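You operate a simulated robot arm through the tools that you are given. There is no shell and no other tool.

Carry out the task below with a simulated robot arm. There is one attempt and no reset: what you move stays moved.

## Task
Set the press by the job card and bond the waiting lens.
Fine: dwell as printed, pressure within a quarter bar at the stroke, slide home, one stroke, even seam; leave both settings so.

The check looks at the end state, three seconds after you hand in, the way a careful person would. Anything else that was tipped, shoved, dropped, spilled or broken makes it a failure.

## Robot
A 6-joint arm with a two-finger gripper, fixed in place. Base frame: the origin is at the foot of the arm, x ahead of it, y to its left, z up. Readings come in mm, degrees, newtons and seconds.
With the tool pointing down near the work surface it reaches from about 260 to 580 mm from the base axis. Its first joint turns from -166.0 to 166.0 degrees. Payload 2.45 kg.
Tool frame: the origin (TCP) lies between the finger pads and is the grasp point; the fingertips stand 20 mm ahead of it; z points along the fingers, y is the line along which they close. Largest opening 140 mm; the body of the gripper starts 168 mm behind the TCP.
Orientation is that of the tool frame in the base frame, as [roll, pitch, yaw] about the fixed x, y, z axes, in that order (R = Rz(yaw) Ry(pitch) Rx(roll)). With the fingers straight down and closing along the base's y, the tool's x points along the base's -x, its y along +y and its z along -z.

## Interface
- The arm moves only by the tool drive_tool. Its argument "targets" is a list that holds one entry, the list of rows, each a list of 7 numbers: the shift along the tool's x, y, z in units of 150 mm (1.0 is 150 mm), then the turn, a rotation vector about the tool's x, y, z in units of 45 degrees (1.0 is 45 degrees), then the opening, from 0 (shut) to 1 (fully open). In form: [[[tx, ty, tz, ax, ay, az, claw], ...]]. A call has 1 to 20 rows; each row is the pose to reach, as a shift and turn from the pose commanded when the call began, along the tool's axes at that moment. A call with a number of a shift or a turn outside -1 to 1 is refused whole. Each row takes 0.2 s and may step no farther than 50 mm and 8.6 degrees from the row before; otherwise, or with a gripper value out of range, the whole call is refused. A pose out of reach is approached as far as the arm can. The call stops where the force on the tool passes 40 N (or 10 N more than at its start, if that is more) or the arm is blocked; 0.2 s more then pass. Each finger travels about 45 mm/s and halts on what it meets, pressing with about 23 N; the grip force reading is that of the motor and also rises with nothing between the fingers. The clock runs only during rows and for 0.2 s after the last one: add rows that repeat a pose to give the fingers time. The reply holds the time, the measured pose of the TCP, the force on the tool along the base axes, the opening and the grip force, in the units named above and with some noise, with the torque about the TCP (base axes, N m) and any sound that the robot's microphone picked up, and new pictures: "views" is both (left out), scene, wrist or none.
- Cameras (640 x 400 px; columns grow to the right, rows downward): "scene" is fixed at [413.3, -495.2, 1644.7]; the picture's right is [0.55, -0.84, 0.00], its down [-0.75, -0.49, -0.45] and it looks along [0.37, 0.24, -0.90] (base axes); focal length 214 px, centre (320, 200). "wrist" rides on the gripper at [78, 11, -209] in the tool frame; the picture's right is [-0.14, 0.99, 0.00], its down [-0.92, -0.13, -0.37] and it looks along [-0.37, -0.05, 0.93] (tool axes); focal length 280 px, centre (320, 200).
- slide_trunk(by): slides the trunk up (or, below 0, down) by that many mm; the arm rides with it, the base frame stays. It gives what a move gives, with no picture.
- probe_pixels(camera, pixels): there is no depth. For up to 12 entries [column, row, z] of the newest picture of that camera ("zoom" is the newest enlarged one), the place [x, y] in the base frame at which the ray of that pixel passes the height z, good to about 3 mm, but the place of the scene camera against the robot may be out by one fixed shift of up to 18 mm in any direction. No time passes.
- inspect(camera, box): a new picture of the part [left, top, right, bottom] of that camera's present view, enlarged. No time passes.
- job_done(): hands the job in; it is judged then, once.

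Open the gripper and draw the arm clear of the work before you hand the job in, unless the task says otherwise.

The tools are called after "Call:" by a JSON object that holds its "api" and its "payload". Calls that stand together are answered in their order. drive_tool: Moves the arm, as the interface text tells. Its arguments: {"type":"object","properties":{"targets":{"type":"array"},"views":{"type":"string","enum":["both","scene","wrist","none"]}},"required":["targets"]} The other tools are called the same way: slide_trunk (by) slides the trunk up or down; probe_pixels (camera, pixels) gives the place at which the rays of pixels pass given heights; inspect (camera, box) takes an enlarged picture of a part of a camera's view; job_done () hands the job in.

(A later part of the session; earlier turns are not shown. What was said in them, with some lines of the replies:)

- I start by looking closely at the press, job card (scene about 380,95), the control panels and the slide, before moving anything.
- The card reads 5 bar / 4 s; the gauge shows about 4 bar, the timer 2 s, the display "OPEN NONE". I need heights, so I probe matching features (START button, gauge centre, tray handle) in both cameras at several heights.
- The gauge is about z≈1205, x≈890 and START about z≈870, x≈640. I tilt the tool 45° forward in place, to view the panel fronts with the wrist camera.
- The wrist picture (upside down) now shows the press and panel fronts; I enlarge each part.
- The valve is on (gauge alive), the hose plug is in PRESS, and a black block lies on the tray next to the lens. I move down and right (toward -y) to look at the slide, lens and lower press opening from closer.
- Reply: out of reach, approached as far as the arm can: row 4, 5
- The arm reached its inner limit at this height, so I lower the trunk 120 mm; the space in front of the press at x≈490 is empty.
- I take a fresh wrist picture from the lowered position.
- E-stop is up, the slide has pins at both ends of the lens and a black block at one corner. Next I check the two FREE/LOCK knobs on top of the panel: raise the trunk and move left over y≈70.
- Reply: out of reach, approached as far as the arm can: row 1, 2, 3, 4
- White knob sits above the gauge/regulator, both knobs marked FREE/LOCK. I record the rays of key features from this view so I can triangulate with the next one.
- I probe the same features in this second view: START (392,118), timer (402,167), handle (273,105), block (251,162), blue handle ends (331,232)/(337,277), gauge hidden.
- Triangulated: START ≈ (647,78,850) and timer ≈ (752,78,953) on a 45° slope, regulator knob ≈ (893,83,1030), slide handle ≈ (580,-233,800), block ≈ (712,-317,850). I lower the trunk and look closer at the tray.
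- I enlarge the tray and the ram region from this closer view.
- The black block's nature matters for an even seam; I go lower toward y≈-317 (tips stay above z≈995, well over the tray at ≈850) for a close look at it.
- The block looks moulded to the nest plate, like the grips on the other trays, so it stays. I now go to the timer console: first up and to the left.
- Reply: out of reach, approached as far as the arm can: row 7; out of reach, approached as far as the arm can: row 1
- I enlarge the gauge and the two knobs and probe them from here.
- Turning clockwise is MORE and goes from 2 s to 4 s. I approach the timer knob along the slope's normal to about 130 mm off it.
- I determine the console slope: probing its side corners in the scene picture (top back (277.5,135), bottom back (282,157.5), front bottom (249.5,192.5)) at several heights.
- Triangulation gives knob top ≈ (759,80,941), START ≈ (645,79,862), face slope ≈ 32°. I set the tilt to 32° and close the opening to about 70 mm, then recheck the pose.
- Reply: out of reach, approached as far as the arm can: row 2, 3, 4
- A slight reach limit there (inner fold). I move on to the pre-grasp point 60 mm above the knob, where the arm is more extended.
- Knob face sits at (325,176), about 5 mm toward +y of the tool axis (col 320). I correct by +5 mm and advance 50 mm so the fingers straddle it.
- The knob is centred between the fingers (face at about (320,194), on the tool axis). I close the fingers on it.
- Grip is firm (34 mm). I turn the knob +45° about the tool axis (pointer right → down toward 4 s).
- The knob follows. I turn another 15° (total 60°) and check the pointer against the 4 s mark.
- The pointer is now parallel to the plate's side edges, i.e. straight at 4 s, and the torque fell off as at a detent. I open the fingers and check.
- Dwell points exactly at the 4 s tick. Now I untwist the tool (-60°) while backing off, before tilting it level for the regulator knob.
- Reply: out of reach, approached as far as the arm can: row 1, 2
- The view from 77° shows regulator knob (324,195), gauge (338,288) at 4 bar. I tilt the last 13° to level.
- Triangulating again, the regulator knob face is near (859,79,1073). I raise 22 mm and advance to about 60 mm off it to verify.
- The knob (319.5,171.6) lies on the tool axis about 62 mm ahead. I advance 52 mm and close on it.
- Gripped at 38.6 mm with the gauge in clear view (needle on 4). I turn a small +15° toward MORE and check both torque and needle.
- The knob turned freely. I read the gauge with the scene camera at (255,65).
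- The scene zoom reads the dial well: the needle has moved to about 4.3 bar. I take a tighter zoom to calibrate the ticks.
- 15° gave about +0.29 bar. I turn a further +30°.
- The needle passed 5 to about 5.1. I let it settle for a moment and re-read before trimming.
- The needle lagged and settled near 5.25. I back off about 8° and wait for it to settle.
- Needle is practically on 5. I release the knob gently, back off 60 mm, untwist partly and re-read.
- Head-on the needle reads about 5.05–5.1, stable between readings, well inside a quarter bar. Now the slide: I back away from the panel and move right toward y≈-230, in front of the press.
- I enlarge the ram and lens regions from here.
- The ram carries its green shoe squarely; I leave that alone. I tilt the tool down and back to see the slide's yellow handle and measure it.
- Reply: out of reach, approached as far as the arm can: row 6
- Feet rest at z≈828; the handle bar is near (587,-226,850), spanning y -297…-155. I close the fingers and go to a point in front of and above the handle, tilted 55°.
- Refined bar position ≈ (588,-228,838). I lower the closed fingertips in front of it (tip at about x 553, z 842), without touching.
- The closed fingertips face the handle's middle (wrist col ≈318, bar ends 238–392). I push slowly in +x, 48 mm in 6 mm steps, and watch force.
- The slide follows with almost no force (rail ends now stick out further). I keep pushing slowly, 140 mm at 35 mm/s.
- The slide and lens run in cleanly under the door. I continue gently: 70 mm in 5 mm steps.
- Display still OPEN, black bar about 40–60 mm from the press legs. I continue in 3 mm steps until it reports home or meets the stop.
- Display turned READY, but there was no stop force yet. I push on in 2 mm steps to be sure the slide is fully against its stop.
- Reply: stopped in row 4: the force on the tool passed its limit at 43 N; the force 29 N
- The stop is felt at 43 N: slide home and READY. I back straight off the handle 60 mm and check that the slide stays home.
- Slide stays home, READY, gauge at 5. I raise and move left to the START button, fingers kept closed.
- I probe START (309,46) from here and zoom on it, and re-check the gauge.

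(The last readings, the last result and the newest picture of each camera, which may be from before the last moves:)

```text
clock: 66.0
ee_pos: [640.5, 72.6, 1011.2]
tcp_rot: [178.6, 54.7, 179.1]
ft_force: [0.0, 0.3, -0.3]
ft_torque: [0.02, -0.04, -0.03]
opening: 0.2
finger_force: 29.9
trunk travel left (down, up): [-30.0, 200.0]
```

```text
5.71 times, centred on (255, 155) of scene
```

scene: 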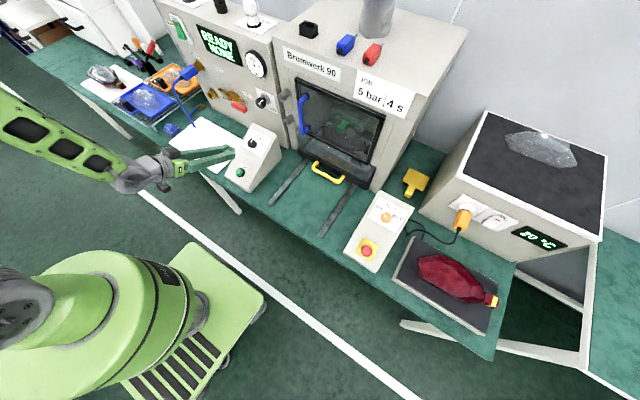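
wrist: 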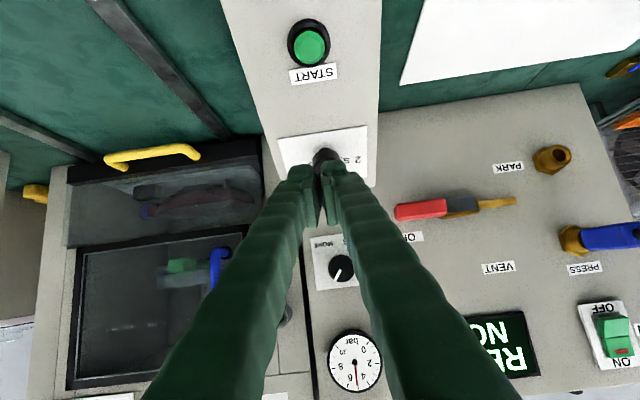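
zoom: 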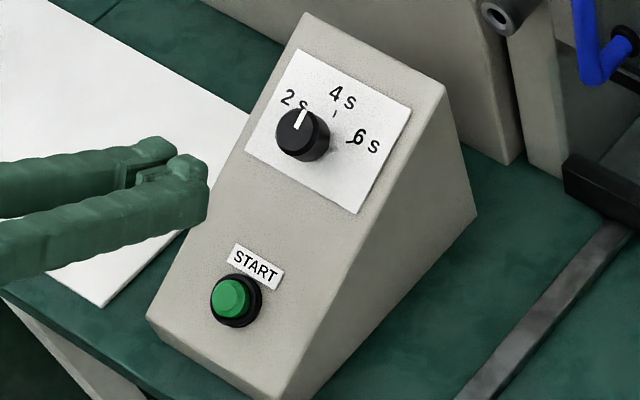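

The gauge still reads 5.0 head-on, dwell at 4 s, READY. START cap ≈ (643.5,81,870). I bring the leading edge of the closed fingertips to 25 mm above it.

Call:
{"api": "drive_tool", "payload": {"targets": [[[0.15, 0.056, 0.07, 0, 0, 0, 0], [0.36, 0.056, 0.17, 0, 0, 0, 0], [0.57, 0.056, 0.273, 0, 0, 0, 0]]], "views": "both"}}

Call:
{"api": "inspect", "payload": {"camera": "wrist", "box": [240, 60, 400, 240]}}

Call:
{"api": "inspect", "payload": {"camera": "scene", "box": [205, 140, 275, 200]}}

```text
clock: 66.8
ee_pos: [624.5, 82.7, 918.0]
tcp_rot: [178.6, 54.8, 179.1]
ft_force: [0.4, -0.7, -0.7]
ft_torque: [-0.02, 0.01, 0.03]
opening: 0.1
finger_force: 29.3
trunk travel left (down, up): [-30.0, 200.0]
```

scene: 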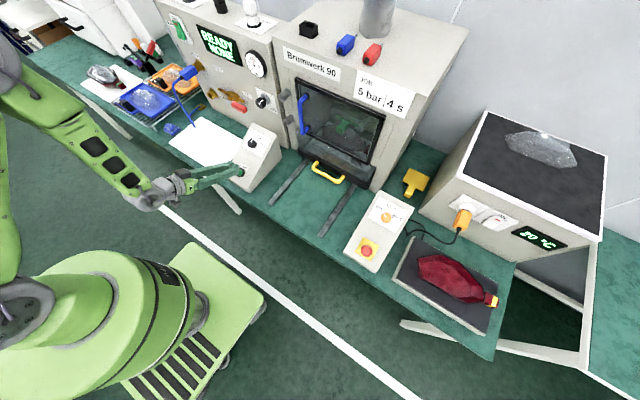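
wrist: 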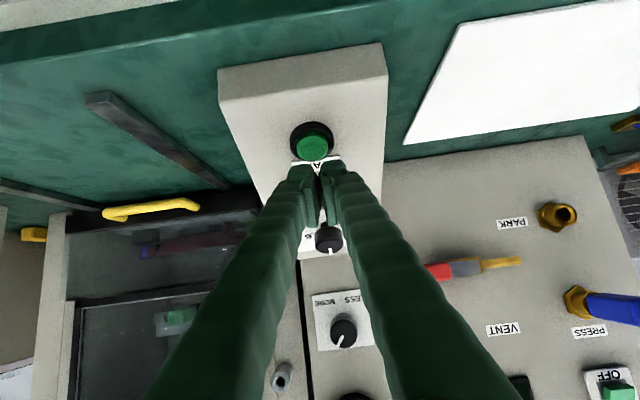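

```text
2.22 times, centred on (320, 150) of wrist
```

zoom: 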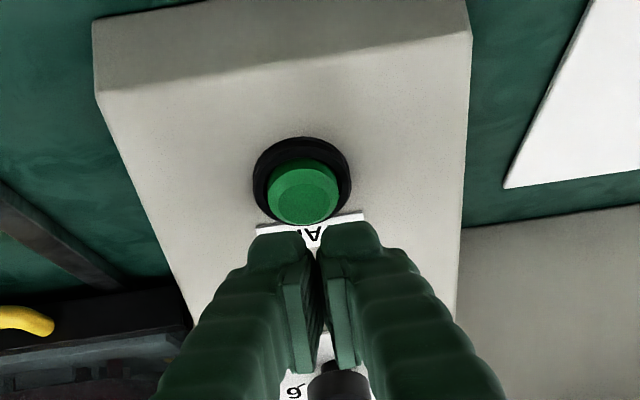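

```text
6.67 times, centred on (240, 170) of scene
```

zoom: 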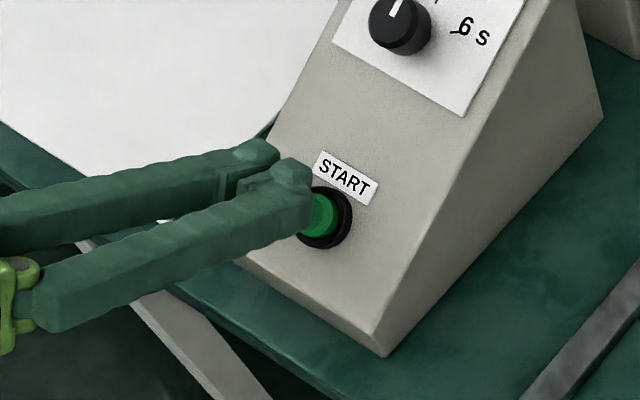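

The fingertip edge lines up with the cap (cap at (313,147), y≈80). I press along the face normal in small steps to 31 mm, then retract in the same call.

Call:
{"api": "drive_tool", "payload": {"targets": [[[0.031, -0.013, 0.074, 0, 0, 0, 0], [0.0516, -0.013, 0.123, 0, 0, 0, 0], [0.0593, -0.013, 0.1415, 0, 0, 0, 0], [0.0645, -0.013, 0.1538, 0, 0, 0, 0], [0.0697, -0.013, 0.166, 0, 0, 0, 0], [0.0748, -0.013, 0.1784, 0, 0, 0, 0], [0.08, -0.013, 0.1907, 0, 0, 0, 0], [0.0593, -0.013, 0.1415, 0, 0, 0, 0], [0.031, -0.013, 0.074, 0, 0, 0, 0]]], "views": "both"}}

Call:
{"api": "inspect", "payload": {"camera": "scene", "box": [190, 20, 280, 80]}}

```text
clock: 68.8
ee_pos: [631.7, 80.1, 907.4]
tcp_rot: [178.6, 54.7, 179.1]
ft_force: [0.3, -0.1, 0.4]
ft_torque: [-0.02, 0.01, 0.03]
opening: 0.2
finger_force: 29.4
trunk travel left (down, up): [-30.0, 200.0]
heard: click
```

scene: 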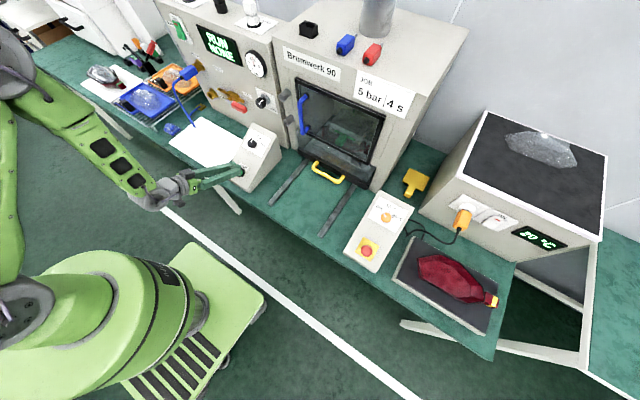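
wrist: 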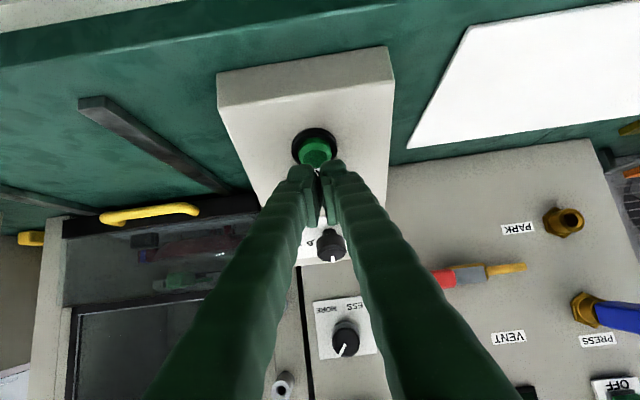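

```text
6.67 times, centred on (235, 50) of scene
```

zoom: 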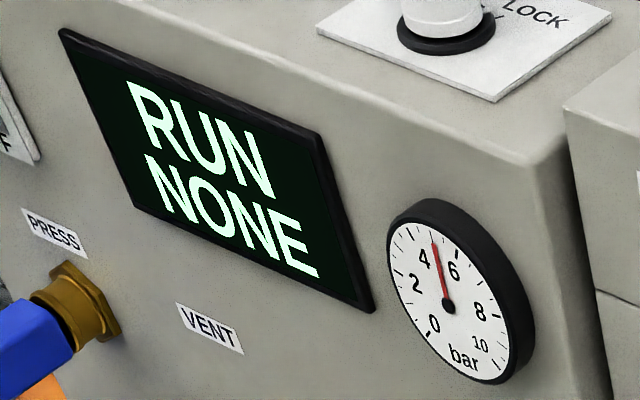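

A click, and the display shows RUN at 5 bar. I back away from the button and wait out the dwell without touching anything.

Call:
{"api": "drive_tool", "payload": {"targets": [[[-0.05, 0, -0.12, 0, 0, 0, 0], [-0.1, 0, -0.24, 0, 0, 0, 0], [-0.155, 0, -0.369, 0, 0, 0, 0], [-0.155, 0, -0.369, 0, 0, 0, 0], [-0.155, 0, -0.369, 0, 0, 0, 0], [-0.155, 0, -0.369, 0, 0, 0, 0], [-0.155, 0, -0.369, 0, 0, 0, 0], [-0.155, 0, -0.369, 0, 0, 0, 0], [-0.155, 0, -0.369, 0, 0, 0, 0], [-0.155, 0, -0.369, 0, 0, 0, 0], [-0.155, 0, -0.369, 0, 0, 0, 0], [-0.155, 0, -0.369, 0, 0, 0, 0], [-0.155, 0, -0.369, 0, 0, 0, 0], [-0.155, 0, -0.369, 0, 0, 0, 0], [-0.155, 0, -0.369, 0, 0, 0, 0], [-0.155, 0, -0.369, 0, 0, 0, 0]]], "views": "scene"}}

Call:
{"api": "inspect", "payload": {"camera": "scene", "box": [190, 20, 280, 80]}}

Call:
{"api": "inspect", "payload": {"camera": "scene", "box": [280, 70, 400, 190]}}

```text
clock: 72.2
ee_pos: [617.1, 85.0, 953.6]
tcp_rot: [178.6, 54.6, 178.9]
ft_force: [0.0, -0.9, 0.0]
ft_torque: [0.0, -0.01, -0.01]
opening: 0.0
finger_force: 29.5
out of reach, approached as far as the arm can: row 3, 4, 5, 6, 7, 8, 9, 10, 11, 12, 13, 14, 15, 16
trunk travel left (down, up): [-30.0, 200.0]
```

scene: 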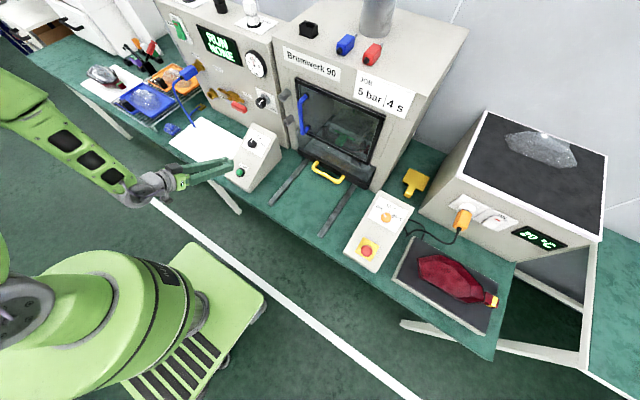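

```text
6.67 times, centred on (235, 50) of scene
```

zoom: 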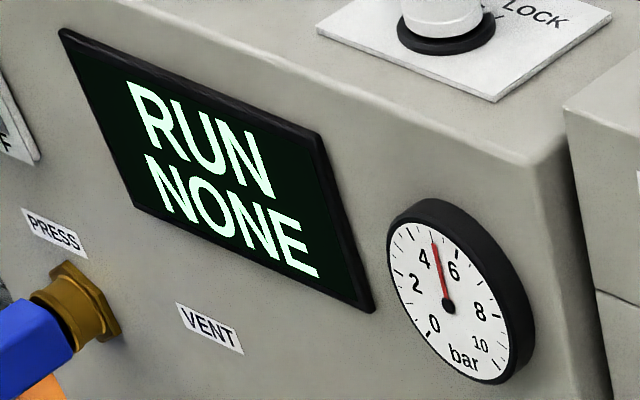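

```text
3.33 times, centred on (340, 130) of scene
```

zoom: 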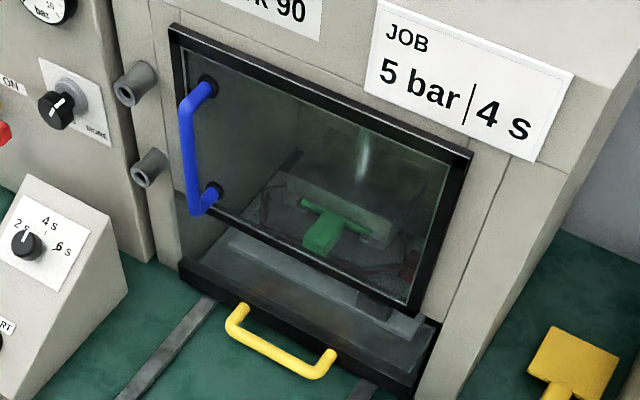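

The ram is down on the lens and still RUN. I wait on in place until the cycle finishes.

Call:
{"api": "drive_tool", "payload": {"targets": [[[0, 0, 0, 0, 0, 0, 0], [0, 0, 0, 0, 0, 0, 0], [0, 0, 0, 0, 0, 0, 0], [0, 0, 0, 0, 0, 0, 0], [0, 0, 0, 0, 0, 0, 0], [0, 0, 0, 0, 0, 0, 0], [0, 0, 0, 0, 0, 0, 0], [0, 0, 0, 0, 0, 0, 0], [0, 0, 0, 0, 0, 0, 0], [0, 0, 0, 0, 0, 0, 0], [0, 0, 0, 0, 0, 0, 0], [0, 0, 0, 0, 0, 0, 0], [0, 0, 0, 0, 0, 0, 0], [0, 0, 0, 0, 0, 0, 0], [0, 0, 0, 0, 0, 0, 0]]], "views": "scene"}}

Call:
{"api": "inspect", "payload": {"camera": "scene", "box": [190, 20, 280, 80]}}

Call:
{"api": "inspect", "payload": {"camera": "scene", "box": [280, 70, 400, 190]}}

```text
clock: 75.3
ee_pos: [616.3, 83.5, 953.6]
tcp_rot: [178.6, 54.7, 179.1]
ft_force: [-0.1, 0.4, 0.6]
ft_torque: [0.03, 0.02, -0.03]
opening: 0.0
finger_force: 29.3
trunk travel left (down, up): [-30.0, 200.0]
```

scene: 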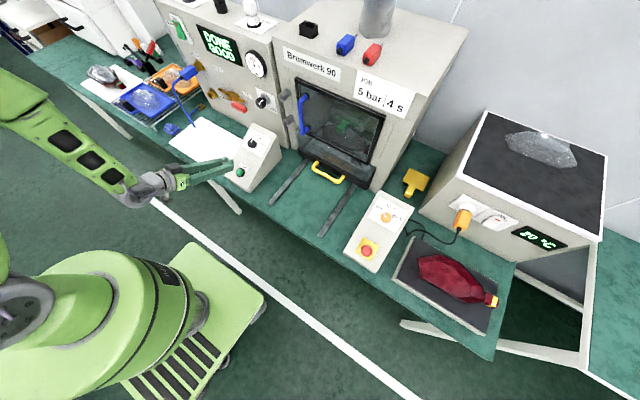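

```text
6.67 times, centred on (235, 50) of scene
```

zoom: 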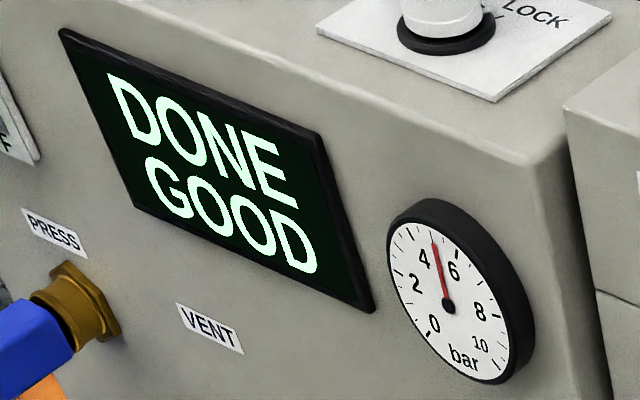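

```text
3.33 times, centred on (340, 130) of scene
```

zoom: 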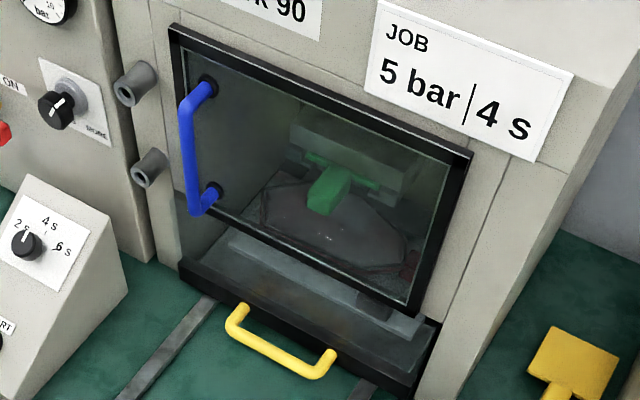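

DONE / GOOD, ram back up, slide home. I raise the arm straight up with the trunk, open the gripper and draw back.

Call:
{"api": "slide_trunk", "payload": {"by": 150}}

Call:
{"api": "drive_tool", "payload": {"targets": [[[0, 0, 0, 0, 0, 0, 0.3], [0, 0, 0, 0, 0, 0, 0.6], [0, 0, 0, 0, 0, 0, 0.6], [0, 0, 0, 0, 0, 0, 0.6], [0, 0, 0, 0, 0, 0, 0.6], [0, 0, 0, 0, 0, 0, 0.6]]], "views": "both"}}

Call:
{"api": "inspect", "payload": {"camera": "scene", "box": [190, 20, 280, 80]}}

Call:
{"api": "inspect", "payload": {"camera": "scene", "box": [225, 120, 285, 190]}}

Call:
{"api": "inspect", "payload": {"camera": "scene", "box": [246, 52, 262, 68]}}

```text
clock: 77.1
ee_pos: [616.5, 84.7, 1104.8]
tcp_rot: [178.5, 54.7, 179.2]
ft_force: [-0.3, 0.6, -0.7]
ft_torque: [-0.02, -0.02, 0.0]
opening: 0.2
finger_force: 29.6
trunk travel left (down, up): [-180.0, 50.0]
```

```text
clock: 78.5
ee_pos: [616.3, 84.2, 1103.8]
tcp_rot: [178.5, 54.6, 179.0]
ft_force: [0.4, 0.9, 0.2]
ft_torque: [-0.01, 0.0, 0.0]
opening: 84.0
finger_force: 0.0
trunk travel left (down, up): [-180.0, 50.0]
```

scene: 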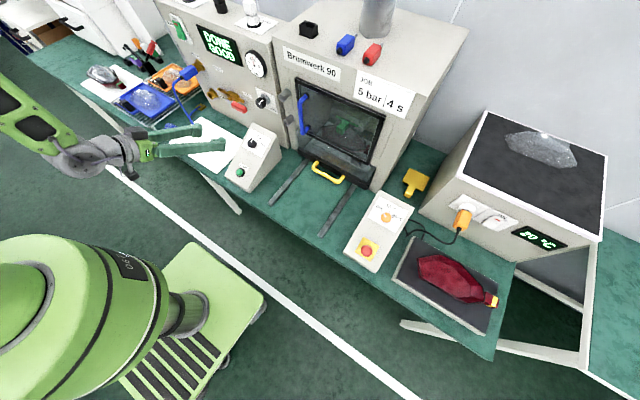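
wrist: 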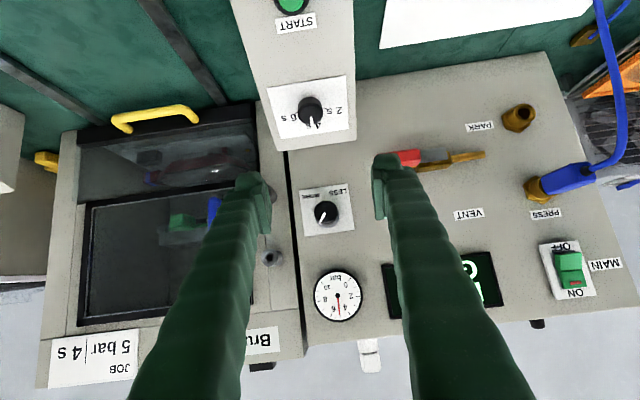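

```text
6.67 times, centred on (235, 50) of scene
```

zoom: 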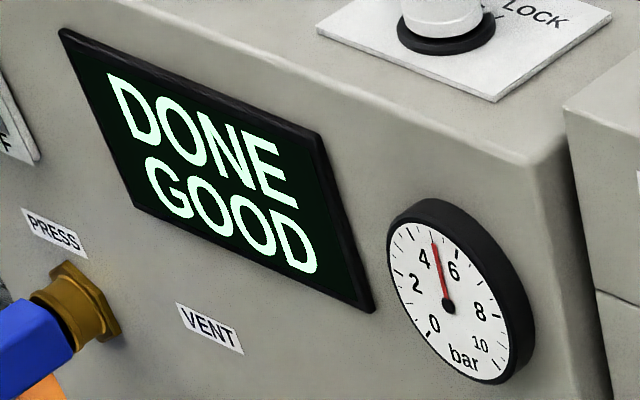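

```text
5.71 times, centred on (255, 155) of scene
```

zoom: 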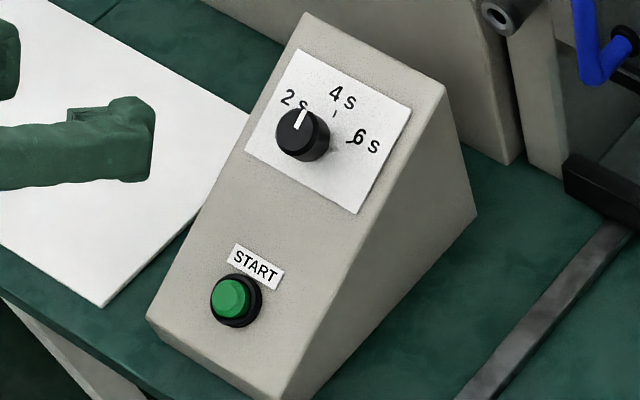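

```text
16.00 times, centred on (254, 60) of scene
```

zoom: 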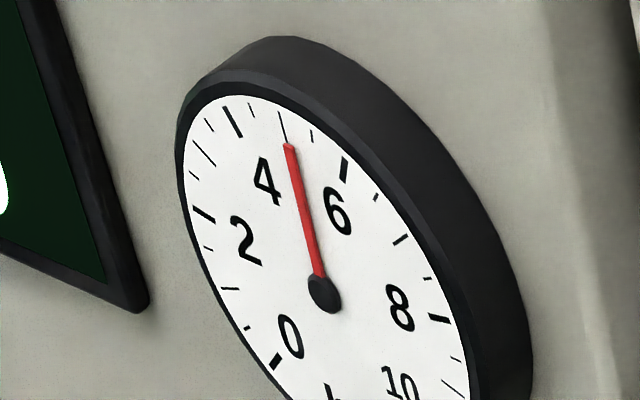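

Display DONE/GOOD, gauge at 5 bar, dwell at 4 s, slide home, gripper open and arm clear of the work. I hand the job in.

Call:
{"api": "job_done", "payload": {}}

```text
The job is handed in.
```

I set the press to the job card and bonded the waiting lens in one stroke. The press display read DONE / GOOD, and the job is handed in.

- **Dwell:** the timer knob points at 4 s, as printed on the card.
- **Pressure:** the gauge read 5 bar before, during and after the stroke. My closest readings were 5.0 to 5.1 bar, well inside a quarter bar.
- **Slide:** I pushed it in gently until I felt the stop and the display showed READY. It stayed home through the stroke and afterwards.
- **Stroke:** I pressed START once. The ram came down, held for the dwell and went back up.
- **Seam:** I could only see the lens through the door glass, so the even seam rests on the press's GOOD reading.

I left both settings as they are. I touched only the two knobs, the slide handle and START. At hand-in the gripper was open and the arm stood clear of the work.
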